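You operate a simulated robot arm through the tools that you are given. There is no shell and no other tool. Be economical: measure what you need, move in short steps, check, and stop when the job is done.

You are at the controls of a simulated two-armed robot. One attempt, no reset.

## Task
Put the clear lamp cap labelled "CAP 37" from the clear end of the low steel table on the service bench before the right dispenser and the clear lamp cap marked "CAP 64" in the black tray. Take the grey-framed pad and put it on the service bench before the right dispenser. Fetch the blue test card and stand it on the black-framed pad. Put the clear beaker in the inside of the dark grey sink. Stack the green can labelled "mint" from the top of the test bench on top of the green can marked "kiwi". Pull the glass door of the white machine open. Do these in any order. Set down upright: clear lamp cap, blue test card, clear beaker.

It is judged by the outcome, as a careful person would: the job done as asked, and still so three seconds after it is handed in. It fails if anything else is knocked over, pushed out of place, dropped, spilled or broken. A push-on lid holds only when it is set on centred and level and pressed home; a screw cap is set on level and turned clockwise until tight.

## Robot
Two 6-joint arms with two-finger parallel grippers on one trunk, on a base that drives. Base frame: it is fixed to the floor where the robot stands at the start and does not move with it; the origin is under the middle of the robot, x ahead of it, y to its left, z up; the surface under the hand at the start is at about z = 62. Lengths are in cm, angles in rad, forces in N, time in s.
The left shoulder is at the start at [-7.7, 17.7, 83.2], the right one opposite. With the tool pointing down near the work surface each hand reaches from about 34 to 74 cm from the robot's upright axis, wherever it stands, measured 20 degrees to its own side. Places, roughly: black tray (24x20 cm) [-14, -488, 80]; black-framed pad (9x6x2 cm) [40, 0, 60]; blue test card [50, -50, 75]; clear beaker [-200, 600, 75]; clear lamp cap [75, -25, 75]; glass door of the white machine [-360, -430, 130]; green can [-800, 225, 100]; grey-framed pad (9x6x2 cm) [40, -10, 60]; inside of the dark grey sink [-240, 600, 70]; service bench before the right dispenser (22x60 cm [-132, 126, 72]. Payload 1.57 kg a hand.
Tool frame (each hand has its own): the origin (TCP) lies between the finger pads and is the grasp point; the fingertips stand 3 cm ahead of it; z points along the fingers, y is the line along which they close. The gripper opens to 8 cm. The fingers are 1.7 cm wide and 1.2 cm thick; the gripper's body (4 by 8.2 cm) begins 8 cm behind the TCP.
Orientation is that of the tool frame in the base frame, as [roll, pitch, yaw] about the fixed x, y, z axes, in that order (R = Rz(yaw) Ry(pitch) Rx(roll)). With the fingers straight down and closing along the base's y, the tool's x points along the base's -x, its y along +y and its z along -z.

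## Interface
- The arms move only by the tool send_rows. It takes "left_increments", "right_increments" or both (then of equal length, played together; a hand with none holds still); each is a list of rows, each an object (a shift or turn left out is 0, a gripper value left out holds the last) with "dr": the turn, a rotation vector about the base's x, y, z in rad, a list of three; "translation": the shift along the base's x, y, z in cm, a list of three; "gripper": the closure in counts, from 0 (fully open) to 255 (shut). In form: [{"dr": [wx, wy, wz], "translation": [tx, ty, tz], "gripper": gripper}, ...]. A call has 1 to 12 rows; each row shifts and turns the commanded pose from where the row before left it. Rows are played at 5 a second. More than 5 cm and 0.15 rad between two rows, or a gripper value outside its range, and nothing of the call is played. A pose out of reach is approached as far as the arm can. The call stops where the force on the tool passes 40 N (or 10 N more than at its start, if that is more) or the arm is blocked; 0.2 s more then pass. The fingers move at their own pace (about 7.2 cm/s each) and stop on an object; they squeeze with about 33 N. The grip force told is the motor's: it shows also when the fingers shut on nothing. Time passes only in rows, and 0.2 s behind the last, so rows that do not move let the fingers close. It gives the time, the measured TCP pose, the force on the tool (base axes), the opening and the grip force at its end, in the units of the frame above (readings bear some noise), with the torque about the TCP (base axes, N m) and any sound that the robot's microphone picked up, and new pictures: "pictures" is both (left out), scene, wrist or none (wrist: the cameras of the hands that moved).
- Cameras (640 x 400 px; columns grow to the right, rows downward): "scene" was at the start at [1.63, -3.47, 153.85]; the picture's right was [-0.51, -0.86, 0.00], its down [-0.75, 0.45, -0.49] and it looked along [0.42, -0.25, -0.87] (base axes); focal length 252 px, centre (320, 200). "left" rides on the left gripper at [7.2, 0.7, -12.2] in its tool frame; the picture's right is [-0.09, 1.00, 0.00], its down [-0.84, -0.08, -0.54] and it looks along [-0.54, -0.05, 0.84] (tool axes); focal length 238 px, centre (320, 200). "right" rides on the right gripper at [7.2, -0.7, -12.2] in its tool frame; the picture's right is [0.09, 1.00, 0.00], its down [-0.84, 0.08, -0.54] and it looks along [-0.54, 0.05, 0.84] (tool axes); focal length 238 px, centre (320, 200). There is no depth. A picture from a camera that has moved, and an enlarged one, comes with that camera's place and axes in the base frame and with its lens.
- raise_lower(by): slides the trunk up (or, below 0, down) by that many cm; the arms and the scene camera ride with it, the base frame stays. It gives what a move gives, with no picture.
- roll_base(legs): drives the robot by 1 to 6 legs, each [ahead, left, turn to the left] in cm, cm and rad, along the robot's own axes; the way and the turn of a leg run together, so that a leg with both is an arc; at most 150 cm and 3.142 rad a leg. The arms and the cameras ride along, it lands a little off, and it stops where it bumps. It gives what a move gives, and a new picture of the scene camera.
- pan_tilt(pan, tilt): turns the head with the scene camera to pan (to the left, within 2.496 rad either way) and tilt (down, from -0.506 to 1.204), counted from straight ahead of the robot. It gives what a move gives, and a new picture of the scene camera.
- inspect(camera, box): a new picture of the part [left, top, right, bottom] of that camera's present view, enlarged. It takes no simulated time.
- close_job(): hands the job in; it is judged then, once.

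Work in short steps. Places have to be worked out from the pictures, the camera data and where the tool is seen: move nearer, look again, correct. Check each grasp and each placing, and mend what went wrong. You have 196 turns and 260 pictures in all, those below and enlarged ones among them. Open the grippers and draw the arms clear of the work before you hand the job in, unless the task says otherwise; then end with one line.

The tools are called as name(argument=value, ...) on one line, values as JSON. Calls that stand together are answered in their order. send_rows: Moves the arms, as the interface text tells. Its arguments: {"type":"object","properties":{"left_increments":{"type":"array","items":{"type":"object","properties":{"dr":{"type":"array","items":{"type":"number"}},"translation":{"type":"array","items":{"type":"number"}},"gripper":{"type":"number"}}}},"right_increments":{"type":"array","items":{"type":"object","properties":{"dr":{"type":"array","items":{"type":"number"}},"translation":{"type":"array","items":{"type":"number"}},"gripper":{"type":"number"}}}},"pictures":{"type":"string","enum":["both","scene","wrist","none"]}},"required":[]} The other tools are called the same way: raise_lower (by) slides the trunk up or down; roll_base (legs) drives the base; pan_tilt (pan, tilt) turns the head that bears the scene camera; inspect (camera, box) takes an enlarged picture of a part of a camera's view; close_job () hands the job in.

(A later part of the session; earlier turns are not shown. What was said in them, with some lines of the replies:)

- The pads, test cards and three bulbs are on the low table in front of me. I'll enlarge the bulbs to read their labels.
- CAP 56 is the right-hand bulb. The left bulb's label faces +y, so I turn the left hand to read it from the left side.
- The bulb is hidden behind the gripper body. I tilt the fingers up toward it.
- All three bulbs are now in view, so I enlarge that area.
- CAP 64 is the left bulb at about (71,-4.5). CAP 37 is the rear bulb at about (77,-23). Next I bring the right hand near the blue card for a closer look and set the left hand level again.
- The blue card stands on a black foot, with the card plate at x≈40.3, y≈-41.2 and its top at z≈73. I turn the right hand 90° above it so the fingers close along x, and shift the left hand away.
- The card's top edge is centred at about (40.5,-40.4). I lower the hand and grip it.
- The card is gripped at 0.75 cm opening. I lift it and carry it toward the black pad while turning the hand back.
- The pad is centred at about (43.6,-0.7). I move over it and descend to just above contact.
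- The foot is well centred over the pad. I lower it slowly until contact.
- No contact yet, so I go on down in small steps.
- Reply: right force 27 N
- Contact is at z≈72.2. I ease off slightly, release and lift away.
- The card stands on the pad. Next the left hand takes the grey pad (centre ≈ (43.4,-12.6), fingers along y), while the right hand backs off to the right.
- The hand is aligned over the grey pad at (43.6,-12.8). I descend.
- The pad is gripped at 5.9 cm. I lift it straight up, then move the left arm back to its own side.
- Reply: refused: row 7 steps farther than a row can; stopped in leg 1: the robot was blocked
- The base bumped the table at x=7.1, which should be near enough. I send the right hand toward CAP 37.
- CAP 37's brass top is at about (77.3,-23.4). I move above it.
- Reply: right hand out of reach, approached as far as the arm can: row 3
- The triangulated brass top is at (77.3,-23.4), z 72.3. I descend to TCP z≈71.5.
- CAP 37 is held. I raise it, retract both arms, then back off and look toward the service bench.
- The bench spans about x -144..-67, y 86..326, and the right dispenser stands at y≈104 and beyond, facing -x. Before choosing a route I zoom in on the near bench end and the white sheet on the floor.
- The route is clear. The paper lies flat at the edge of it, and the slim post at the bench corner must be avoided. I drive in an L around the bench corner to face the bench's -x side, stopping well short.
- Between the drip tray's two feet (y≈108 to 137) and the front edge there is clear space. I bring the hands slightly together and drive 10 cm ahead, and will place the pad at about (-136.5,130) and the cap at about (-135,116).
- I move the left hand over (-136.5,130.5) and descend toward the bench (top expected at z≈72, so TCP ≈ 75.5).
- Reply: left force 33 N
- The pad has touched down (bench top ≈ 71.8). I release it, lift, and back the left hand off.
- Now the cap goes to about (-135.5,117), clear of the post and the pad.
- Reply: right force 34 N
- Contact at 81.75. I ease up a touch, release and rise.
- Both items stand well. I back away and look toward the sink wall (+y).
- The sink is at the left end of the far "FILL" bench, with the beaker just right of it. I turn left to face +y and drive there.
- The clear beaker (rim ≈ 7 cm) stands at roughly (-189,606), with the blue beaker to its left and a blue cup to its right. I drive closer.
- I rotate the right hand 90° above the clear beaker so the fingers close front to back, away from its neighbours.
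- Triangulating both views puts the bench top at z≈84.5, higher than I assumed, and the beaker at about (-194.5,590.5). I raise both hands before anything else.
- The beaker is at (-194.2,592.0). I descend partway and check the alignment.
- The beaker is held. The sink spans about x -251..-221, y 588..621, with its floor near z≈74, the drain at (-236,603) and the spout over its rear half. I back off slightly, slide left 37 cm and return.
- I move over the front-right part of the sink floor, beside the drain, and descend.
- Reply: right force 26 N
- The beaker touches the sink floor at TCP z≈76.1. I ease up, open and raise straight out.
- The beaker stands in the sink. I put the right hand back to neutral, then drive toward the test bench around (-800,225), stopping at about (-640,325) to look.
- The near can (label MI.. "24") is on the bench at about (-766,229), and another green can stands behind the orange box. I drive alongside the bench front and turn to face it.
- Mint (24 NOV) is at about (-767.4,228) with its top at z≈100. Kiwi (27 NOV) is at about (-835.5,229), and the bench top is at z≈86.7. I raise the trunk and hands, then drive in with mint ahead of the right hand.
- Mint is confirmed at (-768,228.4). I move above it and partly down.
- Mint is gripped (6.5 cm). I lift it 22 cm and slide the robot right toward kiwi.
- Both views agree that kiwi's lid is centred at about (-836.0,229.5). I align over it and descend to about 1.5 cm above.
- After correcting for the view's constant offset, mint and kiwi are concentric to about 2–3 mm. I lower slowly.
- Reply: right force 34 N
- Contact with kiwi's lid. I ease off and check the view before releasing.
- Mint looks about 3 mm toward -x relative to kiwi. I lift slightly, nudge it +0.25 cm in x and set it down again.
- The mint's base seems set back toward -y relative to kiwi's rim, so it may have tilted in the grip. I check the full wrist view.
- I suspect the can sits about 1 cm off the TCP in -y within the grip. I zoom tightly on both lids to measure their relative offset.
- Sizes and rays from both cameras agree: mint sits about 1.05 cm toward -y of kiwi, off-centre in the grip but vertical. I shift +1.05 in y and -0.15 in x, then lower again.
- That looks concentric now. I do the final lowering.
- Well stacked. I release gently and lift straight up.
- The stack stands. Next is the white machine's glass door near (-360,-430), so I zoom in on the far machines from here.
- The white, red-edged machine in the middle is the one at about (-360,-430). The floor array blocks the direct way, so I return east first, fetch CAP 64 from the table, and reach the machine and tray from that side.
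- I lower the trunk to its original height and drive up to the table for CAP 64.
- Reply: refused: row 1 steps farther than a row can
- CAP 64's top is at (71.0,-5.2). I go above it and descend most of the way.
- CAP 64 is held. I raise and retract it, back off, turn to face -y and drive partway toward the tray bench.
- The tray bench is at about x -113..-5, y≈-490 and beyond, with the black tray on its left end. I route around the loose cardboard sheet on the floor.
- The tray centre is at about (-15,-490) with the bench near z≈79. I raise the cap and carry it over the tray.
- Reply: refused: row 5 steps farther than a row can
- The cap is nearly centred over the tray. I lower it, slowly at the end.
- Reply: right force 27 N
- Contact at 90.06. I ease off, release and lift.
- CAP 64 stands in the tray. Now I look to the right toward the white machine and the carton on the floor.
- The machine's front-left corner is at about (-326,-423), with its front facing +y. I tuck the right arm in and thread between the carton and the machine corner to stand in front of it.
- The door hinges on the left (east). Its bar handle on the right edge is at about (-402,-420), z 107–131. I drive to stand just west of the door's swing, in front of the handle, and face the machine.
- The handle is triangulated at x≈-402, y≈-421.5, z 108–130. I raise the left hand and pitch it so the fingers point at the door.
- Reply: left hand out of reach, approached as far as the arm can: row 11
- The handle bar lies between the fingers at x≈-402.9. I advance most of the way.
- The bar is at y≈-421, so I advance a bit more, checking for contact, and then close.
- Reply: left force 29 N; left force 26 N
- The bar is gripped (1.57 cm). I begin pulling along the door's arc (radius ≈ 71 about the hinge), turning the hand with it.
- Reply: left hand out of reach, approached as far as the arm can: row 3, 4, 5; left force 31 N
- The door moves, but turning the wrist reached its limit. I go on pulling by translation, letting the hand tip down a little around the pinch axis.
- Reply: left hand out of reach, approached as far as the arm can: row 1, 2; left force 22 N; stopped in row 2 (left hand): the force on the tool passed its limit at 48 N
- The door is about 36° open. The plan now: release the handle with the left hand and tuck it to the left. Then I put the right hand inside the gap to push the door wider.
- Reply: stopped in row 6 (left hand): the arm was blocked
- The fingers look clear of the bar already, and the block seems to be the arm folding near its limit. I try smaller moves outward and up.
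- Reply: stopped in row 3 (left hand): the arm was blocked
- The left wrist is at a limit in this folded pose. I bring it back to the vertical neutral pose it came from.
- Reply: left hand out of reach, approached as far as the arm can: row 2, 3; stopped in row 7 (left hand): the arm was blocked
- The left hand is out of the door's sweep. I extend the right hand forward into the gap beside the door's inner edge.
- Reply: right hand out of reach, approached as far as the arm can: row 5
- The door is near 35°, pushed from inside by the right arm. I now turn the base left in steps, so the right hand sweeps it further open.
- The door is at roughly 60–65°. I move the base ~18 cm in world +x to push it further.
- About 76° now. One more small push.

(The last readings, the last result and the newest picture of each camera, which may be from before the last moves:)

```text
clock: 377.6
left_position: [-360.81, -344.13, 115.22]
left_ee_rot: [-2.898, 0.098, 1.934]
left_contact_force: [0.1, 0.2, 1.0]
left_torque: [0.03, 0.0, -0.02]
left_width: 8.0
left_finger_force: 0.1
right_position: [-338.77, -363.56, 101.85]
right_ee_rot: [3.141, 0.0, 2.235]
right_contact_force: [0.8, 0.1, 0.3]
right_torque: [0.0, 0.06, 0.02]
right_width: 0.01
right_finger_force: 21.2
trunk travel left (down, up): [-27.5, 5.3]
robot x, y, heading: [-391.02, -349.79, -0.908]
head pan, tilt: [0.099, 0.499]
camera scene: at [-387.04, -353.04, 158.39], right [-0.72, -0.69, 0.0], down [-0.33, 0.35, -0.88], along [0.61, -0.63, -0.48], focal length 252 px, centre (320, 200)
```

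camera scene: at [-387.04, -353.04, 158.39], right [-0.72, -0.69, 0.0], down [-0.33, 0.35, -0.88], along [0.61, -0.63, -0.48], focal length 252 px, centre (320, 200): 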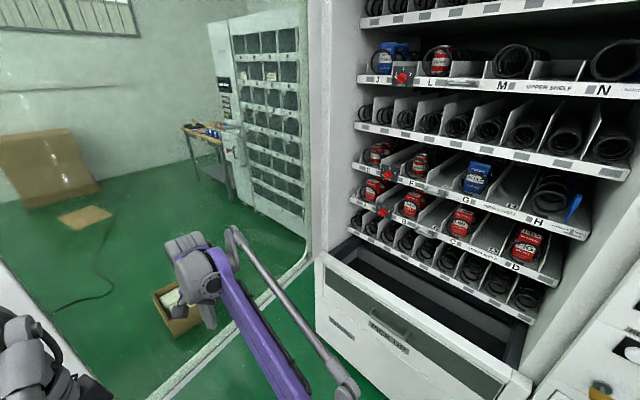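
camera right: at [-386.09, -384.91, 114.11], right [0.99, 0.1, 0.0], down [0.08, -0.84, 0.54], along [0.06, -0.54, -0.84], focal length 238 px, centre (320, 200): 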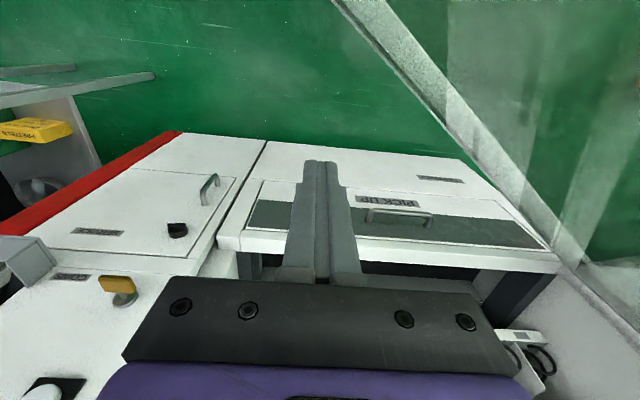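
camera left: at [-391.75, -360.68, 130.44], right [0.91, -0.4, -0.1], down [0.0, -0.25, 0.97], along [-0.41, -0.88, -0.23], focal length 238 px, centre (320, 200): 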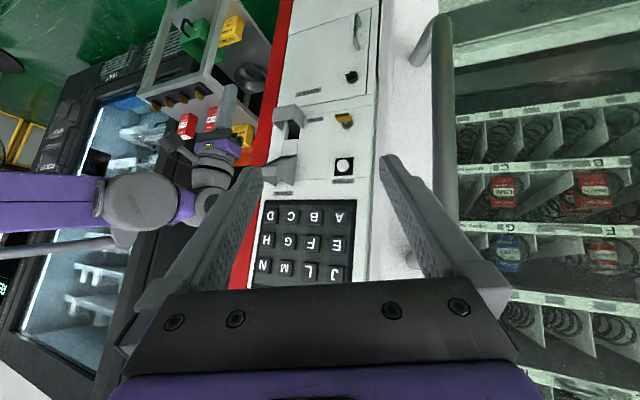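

The door is about 85° open. I withdraw the base and arms the way they came, and open the right gripper.

roll_base(legs=[[-18, -23, 0]])

send_rows(right_increments=[{"gripper": 0}, {"translation": [-4, 2, 0]}, {"translation": [-4, 2, 0]}, {"translation": [-4, 0, 0]}, {}], pictures="scene")

```text
clock: 380.2
left_position: [-389.81, -344.3, 115.04]
left_ee_rot: [-2.898, 0.097, 1.93]
left_contact_force: [-0.2, 0.3, 0.1]
left_torque: [0.0, -0.04, 0.02]
left_width: 8.04
left_finger_force: 0.1
right_position: [-367.92, -363.64, 101.97]
right_ee_rot: [3.141, -0.001, 2.233]
right_contact_force: [0.4, -0.1, 0.6]
right_torque: [-0.02, -0.02, -0.02]
right_width: 0.0
right_finger_force: 21.5
trunk travel left (down, up): [-27.5, 5.3]
robot x, y, heading: [-419.82, -349.41, -0.909]
head pan, tilt: [0.099, 0.499]
camera scene: at [-416.17, -353.16, 158.39], right [-0.72, -0.69, 0.0], down [-0.33, 0.35, -0.88], along [0.61, -0.64, -0.48], focal length 252 px, centre (320, 200)
```

scene: 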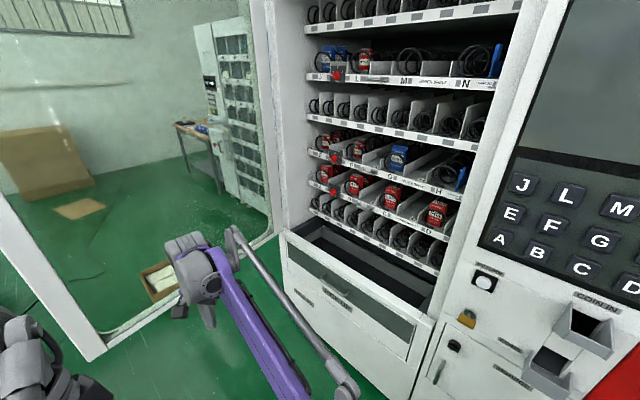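

```text
clock: 381.4
left_position: [-389.71, -344.32, 115.1]
left_ee_rot: [-2.896, 0.098, 1.931]
left_contact_force: [-0.5, 0.5, 0.2]
left_torque: [-0.01, 0.0, -0.03]
left_width: 8.03
left_finger_force: 0.2
right_position: [-379.86, -359.77, 101.92]
right_ee_rot: [3.141, 0.0, 2.231]
right_contact_force: [0.4, 0.1, 0.6]
right_torque: [0.0, 0.03, 0.05]
right_width: 8.02
right_finger_force: 0.1
trunk travel left (down, up): [-27.5, 5.3]
robot x, y, heading: [-419.65, -349.6, -0.906]
head pan, tilt: [0.099, 0.499]
camera scene: at [-416.06, -353.13, 158.39], right [-0.72, -0.69, 0.0], down [-0.33, 0.35, -0.88], along [0.61, -0.64, -0.48], focal length 252 px, centre (320, 200)
```

scene: 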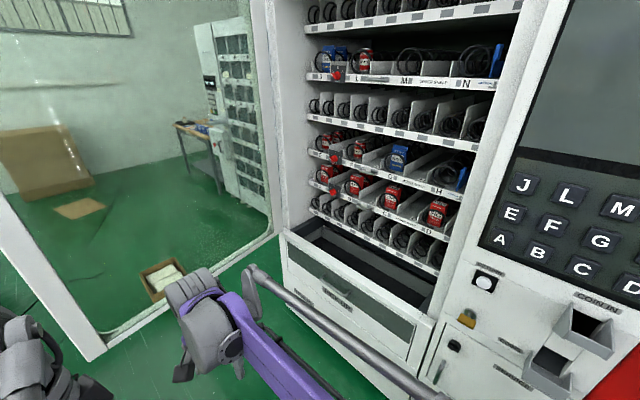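

The door stays wide open with the arms clear of it, and every other item was seen standing in place after release. I hand the job in.

close_job()

```text
The job is handed in.
```

All the requested tasks are done and the job is handed in: both caps, the grey pad, the blue card, the beaker and the stacked cans are in place, and the glass door stands about 85° open.
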